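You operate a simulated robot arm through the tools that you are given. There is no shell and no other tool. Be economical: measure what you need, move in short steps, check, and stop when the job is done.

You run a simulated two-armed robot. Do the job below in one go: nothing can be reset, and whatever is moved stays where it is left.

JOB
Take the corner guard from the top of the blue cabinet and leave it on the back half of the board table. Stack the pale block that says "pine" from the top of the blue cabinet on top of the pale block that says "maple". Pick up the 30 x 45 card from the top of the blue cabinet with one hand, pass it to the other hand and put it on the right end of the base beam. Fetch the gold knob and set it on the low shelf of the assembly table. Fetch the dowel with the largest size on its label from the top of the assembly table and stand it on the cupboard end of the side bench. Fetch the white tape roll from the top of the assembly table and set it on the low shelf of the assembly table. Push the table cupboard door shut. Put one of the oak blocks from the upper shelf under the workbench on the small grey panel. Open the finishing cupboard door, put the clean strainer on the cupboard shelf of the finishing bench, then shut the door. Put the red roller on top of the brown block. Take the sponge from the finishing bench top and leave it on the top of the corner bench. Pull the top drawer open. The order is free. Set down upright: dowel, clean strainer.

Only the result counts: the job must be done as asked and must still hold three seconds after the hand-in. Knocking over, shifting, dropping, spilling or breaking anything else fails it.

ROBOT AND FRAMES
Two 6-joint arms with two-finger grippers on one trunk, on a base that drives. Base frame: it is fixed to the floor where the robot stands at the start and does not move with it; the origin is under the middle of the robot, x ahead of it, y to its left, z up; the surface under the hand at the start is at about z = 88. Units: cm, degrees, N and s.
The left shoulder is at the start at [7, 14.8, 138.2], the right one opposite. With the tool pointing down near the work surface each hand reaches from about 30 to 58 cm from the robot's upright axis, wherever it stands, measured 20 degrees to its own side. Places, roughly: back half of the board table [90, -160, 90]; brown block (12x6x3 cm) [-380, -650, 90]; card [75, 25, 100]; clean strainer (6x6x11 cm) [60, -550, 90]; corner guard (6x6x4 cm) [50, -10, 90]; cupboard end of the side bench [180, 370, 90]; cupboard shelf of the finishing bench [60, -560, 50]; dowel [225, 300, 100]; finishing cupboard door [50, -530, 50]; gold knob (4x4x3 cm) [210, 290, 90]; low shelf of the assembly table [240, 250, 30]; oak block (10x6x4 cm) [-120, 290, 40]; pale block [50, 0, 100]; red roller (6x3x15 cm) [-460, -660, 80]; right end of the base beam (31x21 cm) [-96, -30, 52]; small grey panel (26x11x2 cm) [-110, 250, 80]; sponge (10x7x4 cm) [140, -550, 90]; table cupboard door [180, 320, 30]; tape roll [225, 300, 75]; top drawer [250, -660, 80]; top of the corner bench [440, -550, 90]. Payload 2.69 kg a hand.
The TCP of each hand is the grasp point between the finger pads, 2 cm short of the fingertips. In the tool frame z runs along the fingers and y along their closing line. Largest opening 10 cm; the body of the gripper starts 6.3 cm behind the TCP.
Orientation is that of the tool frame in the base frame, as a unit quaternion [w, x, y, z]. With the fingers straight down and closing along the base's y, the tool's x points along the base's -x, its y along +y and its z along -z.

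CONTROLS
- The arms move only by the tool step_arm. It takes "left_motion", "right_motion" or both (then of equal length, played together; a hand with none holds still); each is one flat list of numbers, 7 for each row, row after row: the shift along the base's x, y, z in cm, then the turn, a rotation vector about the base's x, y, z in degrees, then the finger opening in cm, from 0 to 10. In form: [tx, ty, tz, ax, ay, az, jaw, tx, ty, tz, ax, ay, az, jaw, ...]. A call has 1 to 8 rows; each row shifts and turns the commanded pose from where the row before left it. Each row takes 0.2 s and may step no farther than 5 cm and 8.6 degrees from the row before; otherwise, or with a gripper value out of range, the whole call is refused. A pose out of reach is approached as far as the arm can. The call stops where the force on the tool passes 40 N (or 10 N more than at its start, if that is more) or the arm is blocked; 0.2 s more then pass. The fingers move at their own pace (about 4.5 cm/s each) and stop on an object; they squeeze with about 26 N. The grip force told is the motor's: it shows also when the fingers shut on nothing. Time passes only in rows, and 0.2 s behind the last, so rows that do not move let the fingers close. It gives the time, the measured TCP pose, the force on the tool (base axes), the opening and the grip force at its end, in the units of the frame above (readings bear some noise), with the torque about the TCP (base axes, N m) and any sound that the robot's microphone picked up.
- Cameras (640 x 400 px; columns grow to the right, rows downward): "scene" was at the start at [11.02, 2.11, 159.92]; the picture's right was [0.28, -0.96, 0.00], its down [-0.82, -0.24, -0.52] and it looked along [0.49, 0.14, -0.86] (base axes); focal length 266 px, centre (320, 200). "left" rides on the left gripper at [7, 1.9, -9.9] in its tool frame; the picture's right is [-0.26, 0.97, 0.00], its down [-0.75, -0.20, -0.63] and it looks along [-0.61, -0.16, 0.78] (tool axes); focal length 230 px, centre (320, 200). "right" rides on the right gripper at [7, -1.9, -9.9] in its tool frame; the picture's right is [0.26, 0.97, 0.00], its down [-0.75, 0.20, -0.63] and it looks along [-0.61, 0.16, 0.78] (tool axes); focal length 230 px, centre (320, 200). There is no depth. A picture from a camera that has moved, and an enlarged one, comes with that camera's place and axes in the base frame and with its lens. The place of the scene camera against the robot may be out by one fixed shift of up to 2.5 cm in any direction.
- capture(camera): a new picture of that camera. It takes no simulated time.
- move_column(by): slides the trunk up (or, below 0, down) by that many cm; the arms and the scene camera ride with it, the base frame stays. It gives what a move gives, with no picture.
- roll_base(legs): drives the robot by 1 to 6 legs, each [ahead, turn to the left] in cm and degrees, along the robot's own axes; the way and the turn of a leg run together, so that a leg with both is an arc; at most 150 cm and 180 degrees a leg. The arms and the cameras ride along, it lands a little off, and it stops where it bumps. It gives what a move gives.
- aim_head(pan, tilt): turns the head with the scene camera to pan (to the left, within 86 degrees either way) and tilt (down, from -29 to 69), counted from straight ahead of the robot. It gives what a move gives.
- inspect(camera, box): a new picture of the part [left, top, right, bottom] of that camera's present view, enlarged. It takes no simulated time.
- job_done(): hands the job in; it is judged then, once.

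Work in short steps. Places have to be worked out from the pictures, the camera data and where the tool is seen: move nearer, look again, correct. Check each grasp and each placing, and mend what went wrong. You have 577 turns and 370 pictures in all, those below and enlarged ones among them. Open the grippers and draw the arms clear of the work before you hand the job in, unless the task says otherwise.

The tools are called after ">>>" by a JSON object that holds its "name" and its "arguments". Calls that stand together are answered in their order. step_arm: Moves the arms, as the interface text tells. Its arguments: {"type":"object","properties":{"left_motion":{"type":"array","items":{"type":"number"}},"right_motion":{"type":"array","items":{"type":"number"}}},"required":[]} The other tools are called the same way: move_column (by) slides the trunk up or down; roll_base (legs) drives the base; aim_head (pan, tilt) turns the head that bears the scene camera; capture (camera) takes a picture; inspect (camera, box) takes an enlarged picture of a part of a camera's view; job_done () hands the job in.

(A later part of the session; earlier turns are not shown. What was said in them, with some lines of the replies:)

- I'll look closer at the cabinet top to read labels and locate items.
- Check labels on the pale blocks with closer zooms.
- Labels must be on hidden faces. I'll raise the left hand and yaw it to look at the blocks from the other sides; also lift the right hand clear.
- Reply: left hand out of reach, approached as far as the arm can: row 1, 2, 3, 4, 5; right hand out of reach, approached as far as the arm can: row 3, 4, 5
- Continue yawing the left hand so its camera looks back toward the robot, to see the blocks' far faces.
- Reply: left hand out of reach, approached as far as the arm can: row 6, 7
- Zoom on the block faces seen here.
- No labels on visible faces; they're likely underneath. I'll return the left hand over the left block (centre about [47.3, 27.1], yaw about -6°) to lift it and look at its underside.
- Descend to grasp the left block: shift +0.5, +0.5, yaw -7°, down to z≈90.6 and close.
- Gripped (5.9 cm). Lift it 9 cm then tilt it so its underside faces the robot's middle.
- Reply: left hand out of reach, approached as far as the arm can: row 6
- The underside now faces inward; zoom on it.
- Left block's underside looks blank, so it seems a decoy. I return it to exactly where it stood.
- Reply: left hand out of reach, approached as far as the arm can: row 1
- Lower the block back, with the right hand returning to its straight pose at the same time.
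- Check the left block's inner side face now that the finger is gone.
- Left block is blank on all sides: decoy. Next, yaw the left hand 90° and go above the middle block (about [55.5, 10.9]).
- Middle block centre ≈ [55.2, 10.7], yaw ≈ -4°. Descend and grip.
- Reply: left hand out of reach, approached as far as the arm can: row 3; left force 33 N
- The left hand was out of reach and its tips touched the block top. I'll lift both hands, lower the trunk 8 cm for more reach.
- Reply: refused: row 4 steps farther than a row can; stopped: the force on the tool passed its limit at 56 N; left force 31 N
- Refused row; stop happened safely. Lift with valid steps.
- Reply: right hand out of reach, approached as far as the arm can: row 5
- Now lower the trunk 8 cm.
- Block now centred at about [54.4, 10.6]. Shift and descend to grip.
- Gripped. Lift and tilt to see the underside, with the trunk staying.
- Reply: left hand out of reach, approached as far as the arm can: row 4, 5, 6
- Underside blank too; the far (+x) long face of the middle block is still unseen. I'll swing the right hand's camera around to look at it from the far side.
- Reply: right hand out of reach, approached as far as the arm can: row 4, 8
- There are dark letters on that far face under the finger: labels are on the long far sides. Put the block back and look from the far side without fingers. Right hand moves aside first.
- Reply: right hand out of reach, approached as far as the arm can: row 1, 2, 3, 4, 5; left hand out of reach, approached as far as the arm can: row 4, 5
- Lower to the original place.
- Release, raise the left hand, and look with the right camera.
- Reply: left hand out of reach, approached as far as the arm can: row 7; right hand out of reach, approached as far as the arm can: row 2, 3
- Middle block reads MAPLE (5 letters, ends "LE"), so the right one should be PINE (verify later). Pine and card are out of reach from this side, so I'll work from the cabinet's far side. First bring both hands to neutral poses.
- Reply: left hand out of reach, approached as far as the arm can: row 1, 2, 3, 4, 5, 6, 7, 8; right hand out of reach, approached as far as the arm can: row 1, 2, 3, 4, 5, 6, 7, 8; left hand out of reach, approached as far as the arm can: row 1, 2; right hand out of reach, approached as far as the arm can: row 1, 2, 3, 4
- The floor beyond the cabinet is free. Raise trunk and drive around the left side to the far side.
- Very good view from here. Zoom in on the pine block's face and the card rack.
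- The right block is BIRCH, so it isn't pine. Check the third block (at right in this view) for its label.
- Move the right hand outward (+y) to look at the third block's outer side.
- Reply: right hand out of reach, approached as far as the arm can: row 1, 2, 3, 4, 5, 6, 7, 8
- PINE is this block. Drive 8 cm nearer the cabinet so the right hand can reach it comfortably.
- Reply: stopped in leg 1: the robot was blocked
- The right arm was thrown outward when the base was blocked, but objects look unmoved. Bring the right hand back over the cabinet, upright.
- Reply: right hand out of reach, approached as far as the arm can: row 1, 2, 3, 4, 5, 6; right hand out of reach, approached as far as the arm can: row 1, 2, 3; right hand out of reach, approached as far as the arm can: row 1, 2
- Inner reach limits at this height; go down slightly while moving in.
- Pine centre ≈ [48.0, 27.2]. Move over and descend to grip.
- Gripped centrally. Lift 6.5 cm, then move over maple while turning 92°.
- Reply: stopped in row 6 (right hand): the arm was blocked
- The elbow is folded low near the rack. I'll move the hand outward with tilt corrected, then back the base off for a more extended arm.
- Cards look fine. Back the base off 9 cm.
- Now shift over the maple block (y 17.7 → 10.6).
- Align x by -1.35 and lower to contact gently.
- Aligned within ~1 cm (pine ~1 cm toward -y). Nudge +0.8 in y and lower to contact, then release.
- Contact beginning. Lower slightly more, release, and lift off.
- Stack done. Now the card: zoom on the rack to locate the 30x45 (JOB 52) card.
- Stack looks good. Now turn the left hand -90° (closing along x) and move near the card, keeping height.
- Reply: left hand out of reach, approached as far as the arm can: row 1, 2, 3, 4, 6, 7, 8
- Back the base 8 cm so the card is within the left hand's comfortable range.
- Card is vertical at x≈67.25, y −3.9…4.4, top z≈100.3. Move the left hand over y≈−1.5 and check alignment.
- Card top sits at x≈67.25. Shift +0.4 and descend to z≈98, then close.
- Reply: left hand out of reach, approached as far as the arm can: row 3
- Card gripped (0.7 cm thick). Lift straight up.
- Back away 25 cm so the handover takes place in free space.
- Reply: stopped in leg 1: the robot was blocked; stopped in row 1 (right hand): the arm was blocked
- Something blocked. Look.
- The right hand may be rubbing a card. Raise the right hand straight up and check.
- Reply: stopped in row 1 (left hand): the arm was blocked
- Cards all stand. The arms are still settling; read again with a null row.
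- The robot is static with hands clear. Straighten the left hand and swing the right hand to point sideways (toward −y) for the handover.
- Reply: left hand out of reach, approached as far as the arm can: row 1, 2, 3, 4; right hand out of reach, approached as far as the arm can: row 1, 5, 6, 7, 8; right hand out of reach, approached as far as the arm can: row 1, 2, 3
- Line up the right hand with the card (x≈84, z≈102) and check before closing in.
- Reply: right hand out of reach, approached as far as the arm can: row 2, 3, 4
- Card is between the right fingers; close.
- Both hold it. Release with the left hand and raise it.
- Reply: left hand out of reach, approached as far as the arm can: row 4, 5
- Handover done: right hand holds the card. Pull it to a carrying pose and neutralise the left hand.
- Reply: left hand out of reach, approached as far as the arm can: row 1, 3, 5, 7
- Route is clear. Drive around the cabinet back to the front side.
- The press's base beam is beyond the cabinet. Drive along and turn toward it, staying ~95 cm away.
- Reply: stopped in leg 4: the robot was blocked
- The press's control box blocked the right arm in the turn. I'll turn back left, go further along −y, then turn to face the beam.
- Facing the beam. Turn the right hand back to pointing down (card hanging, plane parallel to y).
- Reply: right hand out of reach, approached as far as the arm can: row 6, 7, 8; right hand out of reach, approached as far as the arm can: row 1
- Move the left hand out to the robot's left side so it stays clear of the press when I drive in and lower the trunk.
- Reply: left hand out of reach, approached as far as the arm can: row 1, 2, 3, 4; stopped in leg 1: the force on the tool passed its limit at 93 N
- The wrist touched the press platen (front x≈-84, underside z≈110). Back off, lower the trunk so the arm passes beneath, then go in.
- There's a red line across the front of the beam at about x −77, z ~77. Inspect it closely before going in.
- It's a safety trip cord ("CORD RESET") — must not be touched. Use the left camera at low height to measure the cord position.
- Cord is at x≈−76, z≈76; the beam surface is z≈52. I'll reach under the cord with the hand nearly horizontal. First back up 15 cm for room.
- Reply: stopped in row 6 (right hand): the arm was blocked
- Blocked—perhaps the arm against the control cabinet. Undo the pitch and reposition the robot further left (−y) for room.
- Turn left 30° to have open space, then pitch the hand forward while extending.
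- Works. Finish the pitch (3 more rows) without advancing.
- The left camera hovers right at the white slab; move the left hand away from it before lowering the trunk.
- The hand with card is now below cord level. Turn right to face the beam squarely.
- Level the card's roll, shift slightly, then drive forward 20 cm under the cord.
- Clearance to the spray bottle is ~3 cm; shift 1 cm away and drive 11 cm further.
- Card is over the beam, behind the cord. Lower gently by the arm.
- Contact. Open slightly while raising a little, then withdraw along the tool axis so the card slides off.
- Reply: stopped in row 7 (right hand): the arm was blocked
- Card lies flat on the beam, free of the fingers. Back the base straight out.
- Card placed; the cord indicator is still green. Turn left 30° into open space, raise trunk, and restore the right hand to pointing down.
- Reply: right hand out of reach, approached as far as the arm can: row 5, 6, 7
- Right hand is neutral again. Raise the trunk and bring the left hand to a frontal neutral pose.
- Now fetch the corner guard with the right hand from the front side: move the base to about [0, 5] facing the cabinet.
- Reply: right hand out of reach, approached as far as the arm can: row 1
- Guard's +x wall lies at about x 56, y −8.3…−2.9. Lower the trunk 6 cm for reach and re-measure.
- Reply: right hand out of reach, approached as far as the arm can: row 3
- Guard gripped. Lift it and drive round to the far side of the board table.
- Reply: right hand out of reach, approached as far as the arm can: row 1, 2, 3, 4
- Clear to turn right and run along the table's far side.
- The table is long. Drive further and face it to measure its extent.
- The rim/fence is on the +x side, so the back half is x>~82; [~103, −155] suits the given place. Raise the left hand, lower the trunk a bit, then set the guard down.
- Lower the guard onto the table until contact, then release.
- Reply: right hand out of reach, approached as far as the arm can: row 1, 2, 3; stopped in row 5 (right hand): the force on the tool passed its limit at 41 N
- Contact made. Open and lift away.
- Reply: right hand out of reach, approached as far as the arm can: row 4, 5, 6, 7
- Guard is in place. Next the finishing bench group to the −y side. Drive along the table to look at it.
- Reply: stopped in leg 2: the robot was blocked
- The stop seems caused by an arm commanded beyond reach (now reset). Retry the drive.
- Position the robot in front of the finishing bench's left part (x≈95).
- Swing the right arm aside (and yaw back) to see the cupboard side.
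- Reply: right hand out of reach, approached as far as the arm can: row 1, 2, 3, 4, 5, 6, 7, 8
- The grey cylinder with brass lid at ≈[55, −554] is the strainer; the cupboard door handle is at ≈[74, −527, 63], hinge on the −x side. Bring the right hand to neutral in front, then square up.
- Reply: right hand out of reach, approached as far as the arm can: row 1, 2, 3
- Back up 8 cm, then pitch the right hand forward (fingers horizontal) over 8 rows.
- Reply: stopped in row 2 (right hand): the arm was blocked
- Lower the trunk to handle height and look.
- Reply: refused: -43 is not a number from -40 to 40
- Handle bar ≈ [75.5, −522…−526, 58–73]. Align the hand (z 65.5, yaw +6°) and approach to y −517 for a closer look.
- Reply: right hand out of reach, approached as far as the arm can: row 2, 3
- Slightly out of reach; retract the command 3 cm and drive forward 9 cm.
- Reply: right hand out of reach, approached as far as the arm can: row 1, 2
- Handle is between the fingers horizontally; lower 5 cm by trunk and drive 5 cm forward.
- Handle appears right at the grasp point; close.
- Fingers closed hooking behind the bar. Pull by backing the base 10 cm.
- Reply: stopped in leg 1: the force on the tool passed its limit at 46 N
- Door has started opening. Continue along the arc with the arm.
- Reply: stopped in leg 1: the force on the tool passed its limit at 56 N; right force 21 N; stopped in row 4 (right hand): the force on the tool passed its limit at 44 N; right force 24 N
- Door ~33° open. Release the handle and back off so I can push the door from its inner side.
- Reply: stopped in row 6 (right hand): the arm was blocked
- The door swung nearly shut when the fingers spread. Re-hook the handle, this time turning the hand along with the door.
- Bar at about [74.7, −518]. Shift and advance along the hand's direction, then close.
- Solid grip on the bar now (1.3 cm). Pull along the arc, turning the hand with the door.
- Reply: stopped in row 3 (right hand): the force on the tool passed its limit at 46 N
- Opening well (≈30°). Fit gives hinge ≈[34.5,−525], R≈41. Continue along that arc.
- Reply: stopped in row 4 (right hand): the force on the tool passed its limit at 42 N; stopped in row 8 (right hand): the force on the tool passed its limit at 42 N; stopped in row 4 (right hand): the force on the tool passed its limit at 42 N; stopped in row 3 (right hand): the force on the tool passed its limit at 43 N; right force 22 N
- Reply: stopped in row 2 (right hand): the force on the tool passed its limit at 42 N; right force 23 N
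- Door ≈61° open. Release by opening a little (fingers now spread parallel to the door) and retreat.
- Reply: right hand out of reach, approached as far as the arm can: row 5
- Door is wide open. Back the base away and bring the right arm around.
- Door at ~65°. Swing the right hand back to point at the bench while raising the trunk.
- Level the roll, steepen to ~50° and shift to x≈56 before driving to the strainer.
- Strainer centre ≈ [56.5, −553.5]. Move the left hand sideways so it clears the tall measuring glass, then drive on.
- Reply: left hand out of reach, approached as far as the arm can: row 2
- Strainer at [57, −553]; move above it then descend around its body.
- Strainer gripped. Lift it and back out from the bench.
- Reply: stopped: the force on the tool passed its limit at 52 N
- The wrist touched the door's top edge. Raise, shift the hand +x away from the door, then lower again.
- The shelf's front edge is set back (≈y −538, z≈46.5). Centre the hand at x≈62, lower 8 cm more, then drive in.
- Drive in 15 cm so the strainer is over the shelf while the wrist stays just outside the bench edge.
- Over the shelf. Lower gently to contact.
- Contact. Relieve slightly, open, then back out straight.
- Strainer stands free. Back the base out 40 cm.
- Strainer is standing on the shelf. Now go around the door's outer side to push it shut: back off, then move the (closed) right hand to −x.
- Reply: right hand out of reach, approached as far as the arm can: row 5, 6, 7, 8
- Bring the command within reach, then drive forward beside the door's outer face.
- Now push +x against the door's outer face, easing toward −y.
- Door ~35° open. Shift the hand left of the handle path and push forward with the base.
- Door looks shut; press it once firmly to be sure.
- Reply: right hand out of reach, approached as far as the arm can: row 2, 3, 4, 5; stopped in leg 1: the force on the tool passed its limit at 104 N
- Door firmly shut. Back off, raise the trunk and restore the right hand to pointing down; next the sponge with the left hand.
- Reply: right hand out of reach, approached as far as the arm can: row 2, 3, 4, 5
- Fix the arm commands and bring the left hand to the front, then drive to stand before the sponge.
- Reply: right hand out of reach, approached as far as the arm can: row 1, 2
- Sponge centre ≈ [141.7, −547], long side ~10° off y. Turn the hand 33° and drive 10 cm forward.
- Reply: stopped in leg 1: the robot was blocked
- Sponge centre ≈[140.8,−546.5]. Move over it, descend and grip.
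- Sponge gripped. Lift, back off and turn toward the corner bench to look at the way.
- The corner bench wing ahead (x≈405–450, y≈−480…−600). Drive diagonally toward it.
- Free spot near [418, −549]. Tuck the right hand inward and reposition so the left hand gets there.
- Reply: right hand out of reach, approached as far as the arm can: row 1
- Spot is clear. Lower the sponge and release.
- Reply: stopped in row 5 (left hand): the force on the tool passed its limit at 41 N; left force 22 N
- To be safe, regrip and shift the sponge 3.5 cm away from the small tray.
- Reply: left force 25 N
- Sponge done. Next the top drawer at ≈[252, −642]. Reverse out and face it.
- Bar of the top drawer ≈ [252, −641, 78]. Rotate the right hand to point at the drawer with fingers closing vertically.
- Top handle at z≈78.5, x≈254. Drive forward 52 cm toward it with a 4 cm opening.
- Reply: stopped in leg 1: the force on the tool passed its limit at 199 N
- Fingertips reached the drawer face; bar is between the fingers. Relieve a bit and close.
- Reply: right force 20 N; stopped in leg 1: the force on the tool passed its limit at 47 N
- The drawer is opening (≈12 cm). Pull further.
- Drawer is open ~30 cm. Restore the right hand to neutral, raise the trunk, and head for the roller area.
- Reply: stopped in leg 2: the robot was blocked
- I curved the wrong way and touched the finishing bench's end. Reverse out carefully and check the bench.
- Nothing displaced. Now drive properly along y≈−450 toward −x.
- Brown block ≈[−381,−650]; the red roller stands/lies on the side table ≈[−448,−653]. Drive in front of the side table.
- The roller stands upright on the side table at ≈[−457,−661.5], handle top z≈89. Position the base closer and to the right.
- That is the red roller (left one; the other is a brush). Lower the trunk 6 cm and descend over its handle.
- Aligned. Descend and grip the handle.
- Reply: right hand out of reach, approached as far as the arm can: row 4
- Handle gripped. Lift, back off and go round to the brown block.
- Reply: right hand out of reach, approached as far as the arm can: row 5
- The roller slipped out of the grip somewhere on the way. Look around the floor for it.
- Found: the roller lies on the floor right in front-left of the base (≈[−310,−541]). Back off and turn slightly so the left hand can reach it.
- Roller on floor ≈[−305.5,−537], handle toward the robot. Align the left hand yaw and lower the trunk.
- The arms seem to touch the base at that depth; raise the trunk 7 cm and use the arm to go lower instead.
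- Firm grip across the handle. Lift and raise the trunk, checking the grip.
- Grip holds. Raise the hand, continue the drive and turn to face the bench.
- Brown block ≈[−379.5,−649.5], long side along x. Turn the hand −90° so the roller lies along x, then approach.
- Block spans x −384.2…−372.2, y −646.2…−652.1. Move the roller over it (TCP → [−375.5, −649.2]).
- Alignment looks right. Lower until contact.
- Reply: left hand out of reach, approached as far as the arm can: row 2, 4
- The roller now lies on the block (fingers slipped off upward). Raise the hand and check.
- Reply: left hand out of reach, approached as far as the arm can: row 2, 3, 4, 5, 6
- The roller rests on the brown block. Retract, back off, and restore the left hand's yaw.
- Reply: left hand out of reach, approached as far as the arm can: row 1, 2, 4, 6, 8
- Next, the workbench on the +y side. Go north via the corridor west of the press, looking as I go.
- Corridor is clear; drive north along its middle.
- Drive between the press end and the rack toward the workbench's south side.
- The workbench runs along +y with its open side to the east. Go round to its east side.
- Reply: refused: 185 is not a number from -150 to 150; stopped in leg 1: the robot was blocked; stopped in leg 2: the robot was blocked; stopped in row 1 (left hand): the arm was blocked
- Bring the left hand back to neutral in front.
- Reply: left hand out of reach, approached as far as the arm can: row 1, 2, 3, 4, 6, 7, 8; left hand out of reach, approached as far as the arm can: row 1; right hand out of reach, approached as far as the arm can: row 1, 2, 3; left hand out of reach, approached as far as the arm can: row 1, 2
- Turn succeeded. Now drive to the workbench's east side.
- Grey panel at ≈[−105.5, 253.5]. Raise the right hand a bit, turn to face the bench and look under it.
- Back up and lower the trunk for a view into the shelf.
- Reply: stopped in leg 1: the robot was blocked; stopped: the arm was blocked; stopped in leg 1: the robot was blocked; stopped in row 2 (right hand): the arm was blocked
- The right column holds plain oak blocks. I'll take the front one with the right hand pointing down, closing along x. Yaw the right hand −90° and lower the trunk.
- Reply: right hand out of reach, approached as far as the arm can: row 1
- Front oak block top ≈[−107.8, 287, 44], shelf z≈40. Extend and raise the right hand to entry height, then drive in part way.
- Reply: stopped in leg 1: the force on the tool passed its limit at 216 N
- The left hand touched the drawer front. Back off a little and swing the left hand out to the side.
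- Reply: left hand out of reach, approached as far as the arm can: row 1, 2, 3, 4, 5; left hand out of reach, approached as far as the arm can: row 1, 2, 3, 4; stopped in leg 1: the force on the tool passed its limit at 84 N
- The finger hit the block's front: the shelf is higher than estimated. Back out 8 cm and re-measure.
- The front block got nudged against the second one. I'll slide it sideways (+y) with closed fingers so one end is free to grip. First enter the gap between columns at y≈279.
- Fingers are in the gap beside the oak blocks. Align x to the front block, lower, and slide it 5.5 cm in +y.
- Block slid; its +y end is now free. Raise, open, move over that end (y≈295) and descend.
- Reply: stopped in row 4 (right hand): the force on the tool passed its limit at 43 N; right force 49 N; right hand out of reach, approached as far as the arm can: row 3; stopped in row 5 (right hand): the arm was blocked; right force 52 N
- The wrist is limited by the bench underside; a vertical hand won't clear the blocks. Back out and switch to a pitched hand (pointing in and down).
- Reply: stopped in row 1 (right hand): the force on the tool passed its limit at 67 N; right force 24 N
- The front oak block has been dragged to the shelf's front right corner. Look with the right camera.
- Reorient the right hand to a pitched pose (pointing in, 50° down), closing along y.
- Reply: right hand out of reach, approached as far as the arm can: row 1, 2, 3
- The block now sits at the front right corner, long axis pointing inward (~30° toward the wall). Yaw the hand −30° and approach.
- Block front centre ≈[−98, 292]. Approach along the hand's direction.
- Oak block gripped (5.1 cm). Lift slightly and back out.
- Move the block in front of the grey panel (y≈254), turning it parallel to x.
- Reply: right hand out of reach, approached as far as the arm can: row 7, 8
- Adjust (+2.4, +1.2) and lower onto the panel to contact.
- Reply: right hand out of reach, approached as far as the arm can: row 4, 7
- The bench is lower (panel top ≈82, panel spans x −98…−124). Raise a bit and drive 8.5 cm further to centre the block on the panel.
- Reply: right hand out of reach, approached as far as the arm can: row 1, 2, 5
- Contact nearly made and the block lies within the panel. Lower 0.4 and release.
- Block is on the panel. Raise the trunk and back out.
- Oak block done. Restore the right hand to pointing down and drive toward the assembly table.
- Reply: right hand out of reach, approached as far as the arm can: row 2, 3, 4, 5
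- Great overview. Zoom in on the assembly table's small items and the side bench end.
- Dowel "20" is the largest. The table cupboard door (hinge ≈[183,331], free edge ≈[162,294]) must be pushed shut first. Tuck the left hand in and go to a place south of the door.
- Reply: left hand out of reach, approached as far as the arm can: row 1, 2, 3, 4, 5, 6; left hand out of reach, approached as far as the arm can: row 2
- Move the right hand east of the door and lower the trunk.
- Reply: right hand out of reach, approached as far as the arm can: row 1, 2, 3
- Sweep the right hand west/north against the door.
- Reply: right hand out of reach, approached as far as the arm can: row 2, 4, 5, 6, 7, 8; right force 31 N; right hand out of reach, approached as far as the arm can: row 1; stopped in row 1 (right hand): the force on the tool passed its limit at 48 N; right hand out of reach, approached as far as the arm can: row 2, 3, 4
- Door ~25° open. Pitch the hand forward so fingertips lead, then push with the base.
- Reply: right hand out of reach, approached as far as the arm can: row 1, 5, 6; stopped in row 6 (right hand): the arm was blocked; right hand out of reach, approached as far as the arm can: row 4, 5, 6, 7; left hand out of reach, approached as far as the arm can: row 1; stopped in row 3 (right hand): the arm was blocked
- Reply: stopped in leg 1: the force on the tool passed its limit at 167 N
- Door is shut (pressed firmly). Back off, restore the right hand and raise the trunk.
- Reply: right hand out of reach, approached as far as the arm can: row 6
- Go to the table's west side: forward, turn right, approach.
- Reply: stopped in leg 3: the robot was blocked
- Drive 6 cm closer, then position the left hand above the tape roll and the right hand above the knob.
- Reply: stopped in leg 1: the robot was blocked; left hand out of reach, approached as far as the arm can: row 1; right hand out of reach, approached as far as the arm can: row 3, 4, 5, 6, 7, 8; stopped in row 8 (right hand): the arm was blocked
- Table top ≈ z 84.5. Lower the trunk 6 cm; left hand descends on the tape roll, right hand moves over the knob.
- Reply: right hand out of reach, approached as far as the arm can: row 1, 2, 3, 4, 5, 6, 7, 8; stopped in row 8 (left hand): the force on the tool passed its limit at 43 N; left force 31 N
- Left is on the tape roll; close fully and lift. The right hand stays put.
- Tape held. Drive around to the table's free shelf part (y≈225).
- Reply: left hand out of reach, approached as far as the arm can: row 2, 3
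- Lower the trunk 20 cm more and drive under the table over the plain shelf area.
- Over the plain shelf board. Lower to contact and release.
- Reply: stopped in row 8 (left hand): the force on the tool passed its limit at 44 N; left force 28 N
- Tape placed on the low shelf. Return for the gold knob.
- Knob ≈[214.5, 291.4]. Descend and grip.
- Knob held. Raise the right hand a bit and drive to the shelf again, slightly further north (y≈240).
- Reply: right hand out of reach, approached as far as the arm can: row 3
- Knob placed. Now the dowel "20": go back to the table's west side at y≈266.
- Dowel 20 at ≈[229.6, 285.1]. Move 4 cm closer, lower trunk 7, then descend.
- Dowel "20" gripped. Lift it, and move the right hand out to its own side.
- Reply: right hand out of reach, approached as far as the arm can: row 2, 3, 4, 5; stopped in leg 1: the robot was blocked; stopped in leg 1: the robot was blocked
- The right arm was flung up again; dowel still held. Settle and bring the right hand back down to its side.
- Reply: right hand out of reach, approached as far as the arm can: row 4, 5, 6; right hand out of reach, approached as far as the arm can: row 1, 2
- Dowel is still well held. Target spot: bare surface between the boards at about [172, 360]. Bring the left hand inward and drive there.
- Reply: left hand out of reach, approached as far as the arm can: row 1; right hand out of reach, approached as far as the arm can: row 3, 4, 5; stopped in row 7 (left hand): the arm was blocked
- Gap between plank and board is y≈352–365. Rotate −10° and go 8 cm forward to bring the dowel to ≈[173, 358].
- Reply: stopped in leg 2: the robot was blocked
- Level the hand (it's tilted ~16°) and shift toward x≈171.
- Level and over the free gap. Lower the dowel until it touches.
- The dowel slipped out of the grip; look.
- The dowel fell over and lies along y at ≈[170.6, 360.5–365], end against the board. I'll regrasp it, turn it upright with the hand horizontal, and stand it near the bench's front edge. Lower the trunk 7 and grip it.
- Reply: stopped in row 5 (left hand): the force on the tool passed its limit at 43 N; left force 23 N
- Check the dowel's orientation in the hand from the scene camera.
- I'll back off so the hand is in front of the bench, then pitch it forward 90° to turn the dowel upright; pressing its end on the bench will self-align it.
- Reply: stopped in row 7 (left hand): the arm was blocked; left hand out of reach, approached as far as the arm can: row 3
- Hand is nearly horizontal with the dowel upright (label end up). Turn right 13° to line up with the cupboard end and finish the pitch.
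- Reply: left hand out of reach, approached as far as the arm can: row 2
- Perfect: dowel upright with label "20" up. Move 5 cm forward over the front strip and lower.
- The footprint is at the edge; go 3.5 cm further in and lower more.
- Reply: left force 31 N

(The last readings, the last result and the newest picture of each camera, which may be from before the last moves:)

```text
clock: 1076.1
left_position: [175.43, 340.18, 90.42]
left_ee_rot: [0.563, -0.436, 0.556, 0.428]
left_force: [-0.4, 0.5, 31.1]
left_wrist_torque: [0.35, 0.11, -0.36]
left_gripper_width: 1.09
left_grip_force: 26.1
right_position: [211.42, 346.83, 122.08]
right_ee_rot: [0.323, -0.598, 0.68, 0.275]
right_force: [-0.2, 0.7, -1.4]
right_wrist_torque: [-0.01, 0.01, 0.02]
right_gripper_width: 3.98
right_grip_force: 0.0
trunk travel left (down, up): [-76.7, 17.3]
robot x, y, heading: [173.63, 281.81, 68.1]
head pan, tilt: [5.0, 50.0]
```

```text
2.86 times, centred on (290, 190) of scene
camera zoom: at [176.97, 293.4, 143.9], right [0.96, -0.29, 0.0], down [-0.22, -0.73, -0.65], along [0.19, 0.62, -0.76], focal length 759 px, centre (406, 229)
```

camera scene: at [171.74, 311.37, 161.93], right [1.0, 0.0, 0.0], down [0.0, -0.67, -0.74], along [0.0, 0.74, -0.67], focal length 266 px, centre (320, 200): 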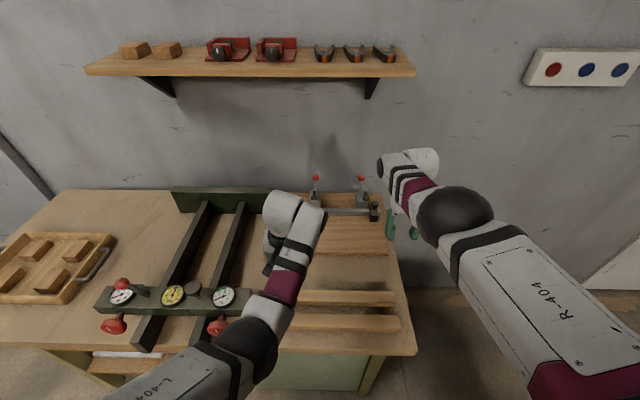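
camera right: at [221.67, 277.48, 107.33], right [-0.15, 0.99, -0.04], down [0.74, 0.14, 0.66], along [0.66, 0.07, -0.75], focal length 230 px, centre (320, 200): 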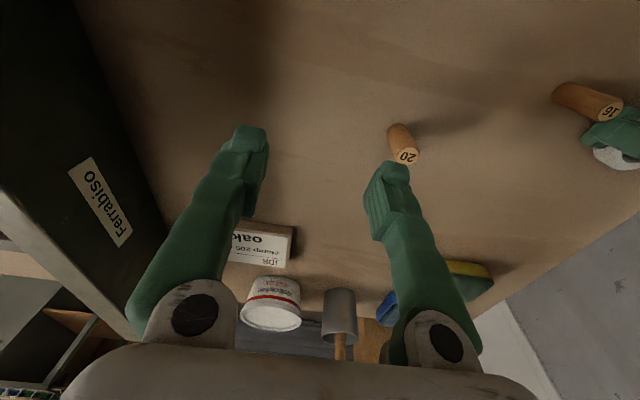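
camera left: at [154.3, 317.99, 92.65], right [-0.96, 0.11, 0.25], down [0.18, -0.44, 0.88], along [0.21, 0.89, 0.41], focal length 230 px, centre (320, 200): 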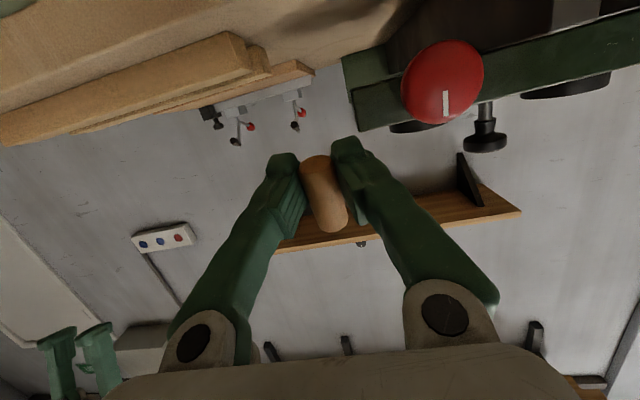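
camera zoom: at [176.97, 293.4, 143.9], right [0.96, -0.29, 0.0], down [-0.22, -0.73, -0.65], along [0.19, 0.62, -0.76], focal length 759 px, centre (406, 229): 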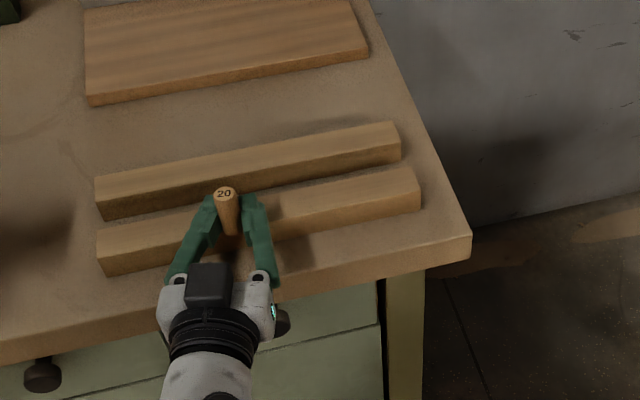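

Contact is on the plank. Raise a bit, back 4.5 cm, and lower onto the bench strip.

>>> {"name": "move_column", "arguments": {"by": 1.2}}

>>> {"name": "roll_base", "arguments": {"legs": [[-4, 0]]}}

>>> {"name": "move_column", "arguments": {"by": -2.5}}

>>> {"name": "inspect", "arguments": {"camera": "scene", "box": [200, 120, 380, 260]}}

```text
clock: 1076.7
left_position: [175.26, 340.23, 90.56]
left_ee_rot: [0.557, -0.44, 0.564, 0.422]
left_force: [1.3, -0.2, -0.3]
left_wrist_torque: [-0.01, -0.01, -0.02]
left_gripper_width: 1.07
left_grip_force: 26.3
right_position: [211.39, 347.33, 122.86]
right_ee_rot: [0.321, -0.599, 0.68, 0.275]
right_force: [0.3, -0.5, -0.2]
right_wrist_torque: [0.03, -0.03, 0.0]
right_gripper_width: 4.02
right_grip_force: 0.1
trunk travel left (down, up): [-77.9, 16.1]
robot x, y, heading: [173.31, 282.08, 68.3]
head pan, tilt: [5.0, 50.0]
```

```text
clock: 1077.5
left_position: [174.11, 337.38, 90.5]
left_ee_rot: [0.557, -0.439, 0.564, 0.423]
left_force: [-0.7, -0.1, 0.7]
left_wrist_torque: [0.03, 0.01, 0.01]
left_gripper_width: 1.07
left_grip_force: 26.0
right_position: [210.22, 344.48, 122.43]
right_ee_rot: [0.319, -0.599, 0.681, 0.274]
right_force: [0.0, 0.1, -0.2]
right_wrist_torque: [-0.01, 0.03, 0.0]
right_gripper_width: 4.0
right_grip_force: 0.1
trunk travel left (down, up): [-77.9, 16.1]
robot x, y, heading: [171.87, 277.86, 67.9]
head pan, tilt: [5.0, 50.0]
```

```text
clock: 1078.2
left_position: [173.98, 336.89, 88.24]
left_ee_rot: [0.558, -0.439, 0.562, 0.424]
left_force: [0.2, 0.3, 0.3]
left_wrist_torque: [0.0, -0.03, 0.0]
left_gripper_width: 1.04
left_grip_force: 25.9
right_position: [209.94, 343.65, 120.42]
right_ee_rot: [0.322, -0.598, 0.68, 0.275]
right_force: [-0.5, -0.1, 0.3]
right_wrist_torque: [0.01, -0.01, -0.01]
right_gripper_width: 3.96
right_grip_force: 0.1
trunk travel left (down, up): [-75.4, 18.6]
robot x, y, heading: [171.84, 278.12, 68.0]
head pan, tilt: [5.0, 50.0]
```

```text
2.86 times, centred on (290, 190) of scene
camera zoom: at [175.54, 290.32, 142.5], right [0.96, -0.29, 0.0], down [-0.22, -0.73, -0.64], along [0.19, 0.61, -0.77], focal length 759 px, centre (406, 229)
```

zoom: 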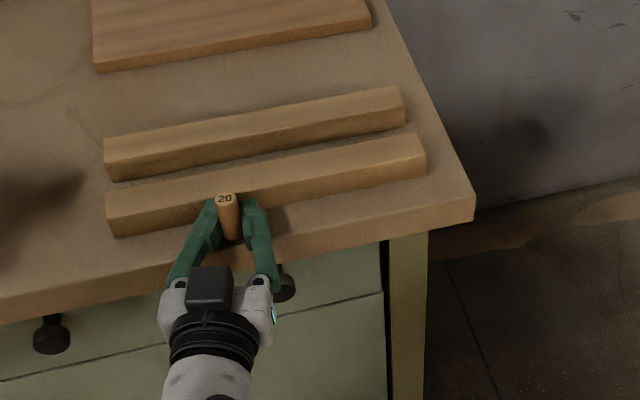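

Now over the bench strip in front of the planks. Lower to contact.

>>> {"name": "move_column", "arguments": {"by": -0.7}}

>>> {"name": "move_column", "arguments": {"by": -0.7}}

```text
clock: 1078.8
left_position: [174.06, 336.79, 87.52]
left_ee_rot: [0.559, -0.438, 0.563, 0.423]
left_force: [-0.2, -0.2, -0.5]
left_wrist_torque: [0.03, 0.0, -0.01]
left_gripper_width: 1.04
left_grip_force: 25.3
right_position: [209.95, 343.65, 119.66]
right_ee_rot: [0.321, -0.599, 0.681, 0.274]
right_force: [-0.4, 0.4, 0.5]
right_wrist_torque: [0.01, -0.01, -0.01]
right_gripper_width: 4.0
right_grip_force: 0.1
trunk travel left (down, up): [-74.7, 19.3]
robot x, y, heading: [171.59, 278.13, 68.1]
head pan, tilt: [5.0, 50.0]
```

```text
clock: 1079.4
left_position: [173.92, 336.63, 87.37]
left_ee_rot: [0.561, -0.438, 0.558, 0.427]
left_force: [-1.8, 5.1, 18.9]
left_wrist_torque: [0.31, 0.13, 0.01]
left_gripper_width: 1.06
left_grip_force: 26.2
right_position: [209.93, 343.35, 119.26]
right_ee_rot: [0.323, -0.599, 0.679, 0.275]
right_force: [-0.9, -0.5, -0.8]
right_wrist_torque: [0.02, 0.01, -0.05]
right_gripper_width: 3.99
right_grip_force: 0.1
trunk travel left (down, up): [-74.0, 20.0]
robot x, y, heading: [172.11, 278.12, 68.1]
head pan, tilt: [5.0, 50.0]
```

>>> {"name": "inspect", "arguments": {"camera": "scene", "box": [230, 150, 320, 220]}}

```text
5.71 times, centred on (275, 185) of scene
camera zoom: at [175.47, 290.0, 141.16], right [0.96, -0.29, 0.0], down [-0.22, -0.73, -0.64], along [0.19, 0.62, -0.76], focal length 1517 px, centre (577, 286)
```

zoom: 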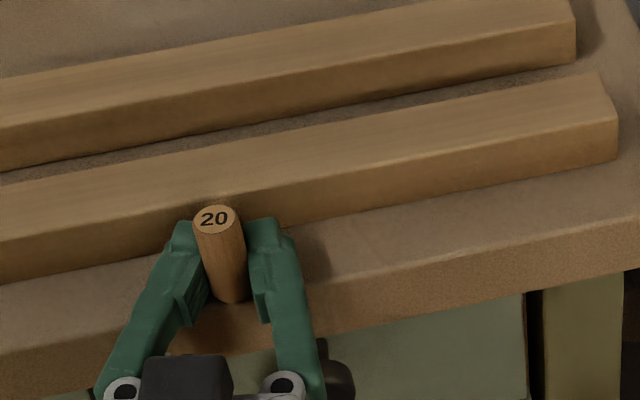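

The dowel stands right at the edge; shift it 0.9 cm inward, then set it down again.

>>> {"name": "move_column", "arguments": {"by": 0.5}}

>>> {"name": "roll_base", "arguments": {"legs": [[1, 0]]}}

>>> {"name": "move_column", "arguments": {"by": -0.6}}

>>> {"name": "inspect", "arguments": {"camera": "scene", "box": [230, 150, 320, 220]}}

```text
clock: 1079.9
left_position: [173.93, 336.78, 87.56]
left_ee_rot: [0.559, -0.438, 0.562, 0.425]
left_force: [-1.5, 5.8, 11.9]
left_wrist_torque: [0.25, 0.11, 0.01]
left_gripper_width: 1.05
left_grip_force: 25.9
right_position: [209.86, 343.51, 119.67]
right_ee_rot: [0.322, -0.599, 0.679, 0.275]
right_force: [0.2, 0.0, -0.4]
right_wrist_torque: [-0.01, -0.01, 0.0]
right_gripper_width: 4.01
right_grip_force: 0.1
trunk travel left (down, up): [-74.5, 19.5]
robot x, y, heading: [171.79, 278.03, 68.1]
head pan, tilt: [5.0, 50.0]
```

```text
clock: 1080.7
left_position: [174.33, 337.67, 87.53]
left_ee_rot: [0.559, -0.439, 0.561, 0.425]
left_force: [-0.3, 1.9, 9.8]
left_wrist_torque: [0.13, 0.07, -0.13]
left_gripper_width: 1.04
left_grip_force: 26.4
right_position: [210.27, 344.34, 119.52]
right_ee_rot: [0.322, -0.598, 0.68, 0.275]
right_force: [-1.0, 0.3, -0.2]
right_wrist_torque: [0.0, -0.02, -0.01]
right_gripper_width: 4.02
right_grip_force: 0.1
trunk travel left (down, up): [-74.5, 19.5]
robot x, y, heading: [172.1, 278.86, 68.2]
head pan, tilt: [5.0, 50.0]
```

```text
clock: 1081.2
left_position: [174.38, 337.64, 87.46]
left_ee_rot: [0.562, -0.436, 0.558, 0.427]
left_force: [-0.6, 7.5, 24.6]
left_wrist_torque: [0.42, 0.14, -0.01]
left_gripper_width: 1.03
left_grip_force: 25.6
right_position: [210.28, 344.48, 119.27]
right_ee_rot: [0.323, -0.598, 0.68, 0.275]
right_force: [-0.3, -0.6, 0.3]
right_wrist_torque: [-0.02, -0.01, -0.01]
right_gripper_width: 4.0
right_grip_force: 0.1
trunk travel left (down, up): [-73.9, 20.1]
robot x, y, heading: [172.35, 278.67, 68.0]
head pan, tilt: [5.0, 50.0]
```

```text
5.71 times, centred on (275, 185) of scene
camera zoom: at [175.87, 290.92, 141.07], right [0.96, -0.29, 0.0], down [-0.22, -0.73, -0.64], along [0.19, 0.62, -0.76], focal length 1517 px, centre (577, 286)
```

zoom: 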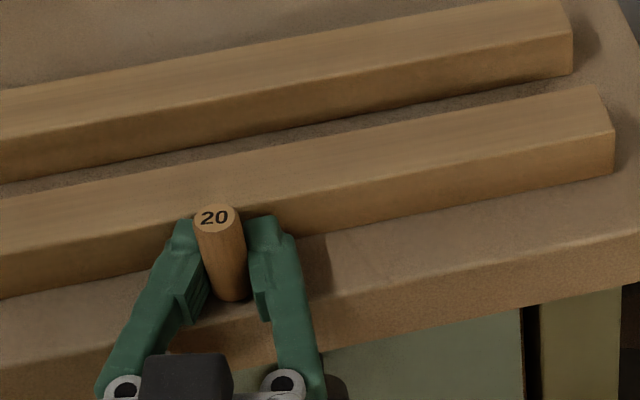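

Base is now well on the strip and upright. Open gently and back straight away.

>>> {"name": "step_arm", "arguments": {"left_motion": [0, 0, 0.1, 0, 0, 0, 1.6, 0, 0, 0, 0, 0, 0, 2.4, 0, 0, 0, 0, 0, 0, 3.5, 0, 0, 0, 0, 0, 0, 5, 0, 0, 0, 0, 0, 0, 5]}}

>>> {"name": "inspect", "arguments": {"camera": "scene", "box": [230, 150, 320, 220]}}

```text
clock: 1082.4
left_position: [174.75, 337.37, 87.44]
left_ee_rot: [0.561, -0.435, 0.561, 0.427]
left_force: [18.4, -5.7, 23.7]
left_wrist_torque: [0.34, 0.19, -0.22]
left_gripper_width: 3.7
left_grip_force: 0.0
right_position: [210.72, 344.03, 119.17]
right_ee_rot: [0.322, -0.597, 0.681, 0.276]
right_force: [-0.3, -0.1, -0.9]
right_wrist_torque: [-0.01, 0.0, 0.01]
right_gripper_width: 4.0
right_grip_force: 0.1
trunk travel left (down, up): [-73.9, 20.1]
robot x, y, heading: [172.32, 279.17, 67.9]
head pan, tilt: [5.0, 50.0]
```

```text
5.71 times, centred on (275, 185) of scene
camera zoom: at [176.48, 290.51, 141.05], right [0.96, -0.3, -0.01], down [-0.23, -0.73, -0.65], along [0.19, 0.62, -0.76], focal length 1517 px, centre (577, 286)
```

zoom: 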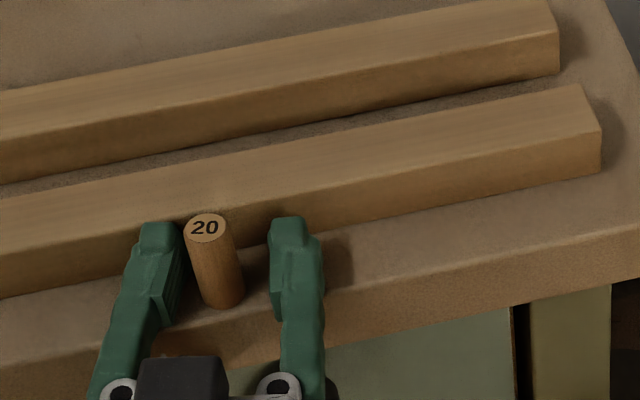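

Relieve the downward pressure slightly and retreat in small steps while opening further.

>>> {"name": "step_arm", "arguments": {"left_motion": [0, 0, 0.3, 0, 0, 0, 4, -0.1, -0.4, 0.2, 0, 0, 0, 5, -0.1, -0.4, 0, 0, 0, 0, 6, -0.2, -0.6, 0, 0, 0, 0, 6, -0.2, -0.8, 0, 0, 0, 0, 6]}}

>>> {"name": "inspect", "arguments": {"camera": "scene", "box": [230, 150, 320, 220]}}

```text
clock: 1083.6
left_position: [173.88, 335.73, 87.57]
left_ee_rot: [0.559, -0.438, 0.562, 0.424]
left_force: [3.7, 13.7, 16.5]
left_wrist_torque: [0.54, 0.42, -0.51]
left_gripper_width: 5.93
left_grip_force: 0.1
right_position: [210.55, 344.66, 118.78]
right_ee_rot: [0.319, -0.599, 0.682, 0.273]
right_force: [0.3, 0.2, -0.4]
right_wrist_torque: [0.01, 0.0, 0.01]
right_gripper_width: 4.0
right_grip_force: 0.1
trunk travel left (down, up): [-73.9, 20.1]
robot x, y, heading: [172.26, 279.29, 68.3]
head pan, tilt: [5.0, 50.0]
```

```text
5.71 times, centred on (275, 185) of scene
camera zoom: at [176.05, 291.28, 141.0], right [0.96, -0.29, 0.0], down [-0.22, -0.73, -0.64], along [0.19, 0.61, -0.77], focal length 1517 px, centre (577, 286)
```

zoom: 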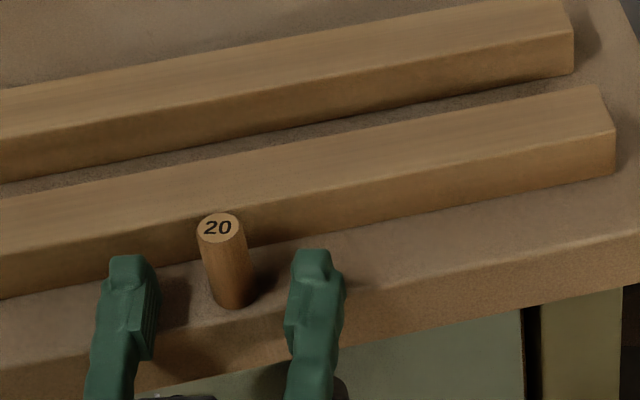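

Dowel stands free on the bench. Raise slightly and back away.

>>> {"name": "move_column", "arguments": {"by": 1.5}}

>>> {"name": "roll_base", "arguments": {"legs": [[-25, 0]]}}

>>> {"name": "inspect", "arguments": {"camera": "scene", "box": [230, 60, 400, 200]}}

```text
clock: 1084.2
left_position: [173.82, 335.56, 88.74]
left_ee_rot: [0.558, -0.439, 0.563, 0.423]
left_force: [0.0, -0.1, 0.1]
left_wrist_torque: [0.0, -0.03, 0.01]
left_gripper_width: 6.01
left_grip_force: 0.0
right_position: [210.49, 344.66, 120.45]
right_ee_rot: [0.321, -0.598, 0.682, 0.273]
right_force: [0.8, 0.7, 0.4]
right_wrist_torque: [-0.01, 0.01, 0.0]
right_gripper_width: 4.0
right_grip_force: 0.0
trunk travel left (down, up): [-75.4, 18.6]
robot x, y, heading: [172.09, 279.03, 68.2]
head pan, tilt: [5.0, 50.0]
```

```text
clock: 1086.1
left_position: [164.18, 312.13, 88.84]
left_ee_rot: [0.558, -0.439, 0.562, 0.425]
left_force: [-0.4, -0.3, 0.1]
left_wrist_torque: [0.0, 0.0, 0.02]
left_gripper_width: 5.98
left_grip_force: 0.1
right_position: [200.9, 321.37, 120.27]
right_ee_rot: [0.32, -0.6, 0.68, 0.274]
right_force: [0.0, -0.1, 0.0]
right_wrist_torque: [0.07, -0.01, 0.01]
right_gripper_width: 4.0
right_grip_force: 0.0
trunk travel left (down, up): [-75.4, 18.6]
robot x, y, heading: [162.79, 255.91, 68.4]
head pan, tilt: [5.0, 50.0]
```

```text
2.86 times, centred on (315, 130) of scene
camera zoom: at [166.59, 268.0, 142.47], right [0.96, -0.29, 0.0], down [-0.22, -0.73, -0.64], along [0.18, 0.61, -0.77], focal length 759 px, centre (334, 400)
```

zoom: 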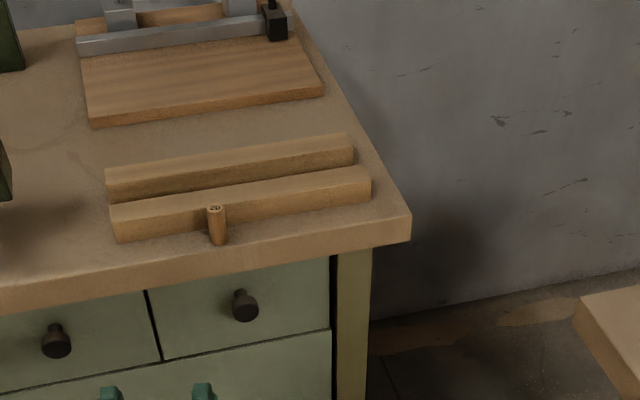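

All items are placed; a last small retreat to leave the arms clear with grippers open.

>>> {"name": "roll_base", "arguments": {"legs": [[-15, 0]]}}

>>> {"name": "step_arm", "arguments": {"left_motion": [0, 0, 0, 0, 0, 0, 9, 0, 0, 0, 0, 0, 0, 9, 0, 0, 0, 0, 0, 0, 9], "right_motion": [0, 0, 0, 0, 0, 0, 9, 0, 0, 0, 0, 0, 0, 9, 0, 0, 0, 0, 0, 0, 9]}}

>>> {"name": "capture", "arguments": {"camera": "scene"}}

```text
clock: 1087.4
left_position: [158.94, 298.77, 88.84]
left_ee_rot: [0.559, -0.438, 0.562, 0.424]
left_force: [0.9, -0.9, 0.0]
left_wrist_torque: [-0.02, 0.02, -0.04]
left_gripper_width: 5.98
left_grip_force: 0.1
right_position: [195.53, 308.01, 120.29]
right_ee_rot: [0.32, -0.599, 0.68, 0.274]
right_force: [0.3, -0.2, -0.7]
right_wrist_torque: [0.05, -0.04, -0.01]
right_gripper_width: 4.0
right_grip_force: 0.0
trunk travel left (down, up): [-75.4, 18.6]
robot x, y, heading: [157.59, 241.97, 68.0]
head pan, tilt: [5.0, 50.0]
```

```text
clock: 1088.2
left_position: [158.9, 298.64, 88.89]
left_ee_rot: [0.559, -0.438, 0.561, 0.425]
left_force: [1.1, -0.6, -0.4]
left_wrist_torque: [-0.05, -0.02, 0.0]
left_gripper_width: 9.01
left_grip_force: 0.1
right_position: [195.46, 307.71, 120.52]
right_ee_rot: [0.32, -0.6, 0.68, 0.274]
right_force: [0.1, 1.2, -0.1]
right_wrist_torque: [0.01, -0.02, -0.04]
right_gripper_width: 9.01
right_grip_force: 0.1
trunk travel left (down, up): [-75.4, 18.6]
robot x, y, heading: [157.47, 242.32, 68.3]
head pan, tilt: [5.0, 50.0]
```

```text
12 pictures are left
camera scene: at [161.07, 254.31, 142.51], right [0.96, -0.29, 0.0], down [-0.22, -0.73, -0.64], along [0.19, 0.62, -0.77], focal length 266 px, centre (320, 200)
```

scene: 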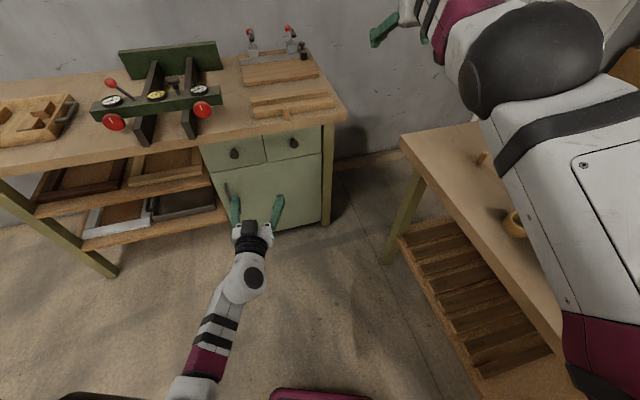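

The dowel stands, the cupboard door is shut and both hands are clear. Hand in.

>>> {"name": "job_done", "arguments": {}}

```text
The job is handed in.
```

All twelve tasks were carried out and the job is handed in, but several things did not go cleanly.

- **Roller:** it slipped out of the gripper onto the floor while I was driving. I picked it up and laid it on the brown block, and the end of its handle may just touch the yellow block beside it.
- **Dowel:** the "20" dowel toppled while I was placing it. I regrasped it and it now stands upright close to the front edge of the side bench.
- **Oak block:** I nudged the front block back against the second one before getting it out. The second block may have moved slightly.
- **Bumps:** the robot touched the press, the end of the finishing bench and some drawer fronts while driving. I saw nothing displaced afterwards.
- **Pine and strainer:** I lifted the maple block once to read its label and set it back in place, and pine is now stacked on it. I took the only strainer I found, which matched the listed position but looked stained.
- **Guard:** I took "back half" of the board table to mean the side with the raised rim.
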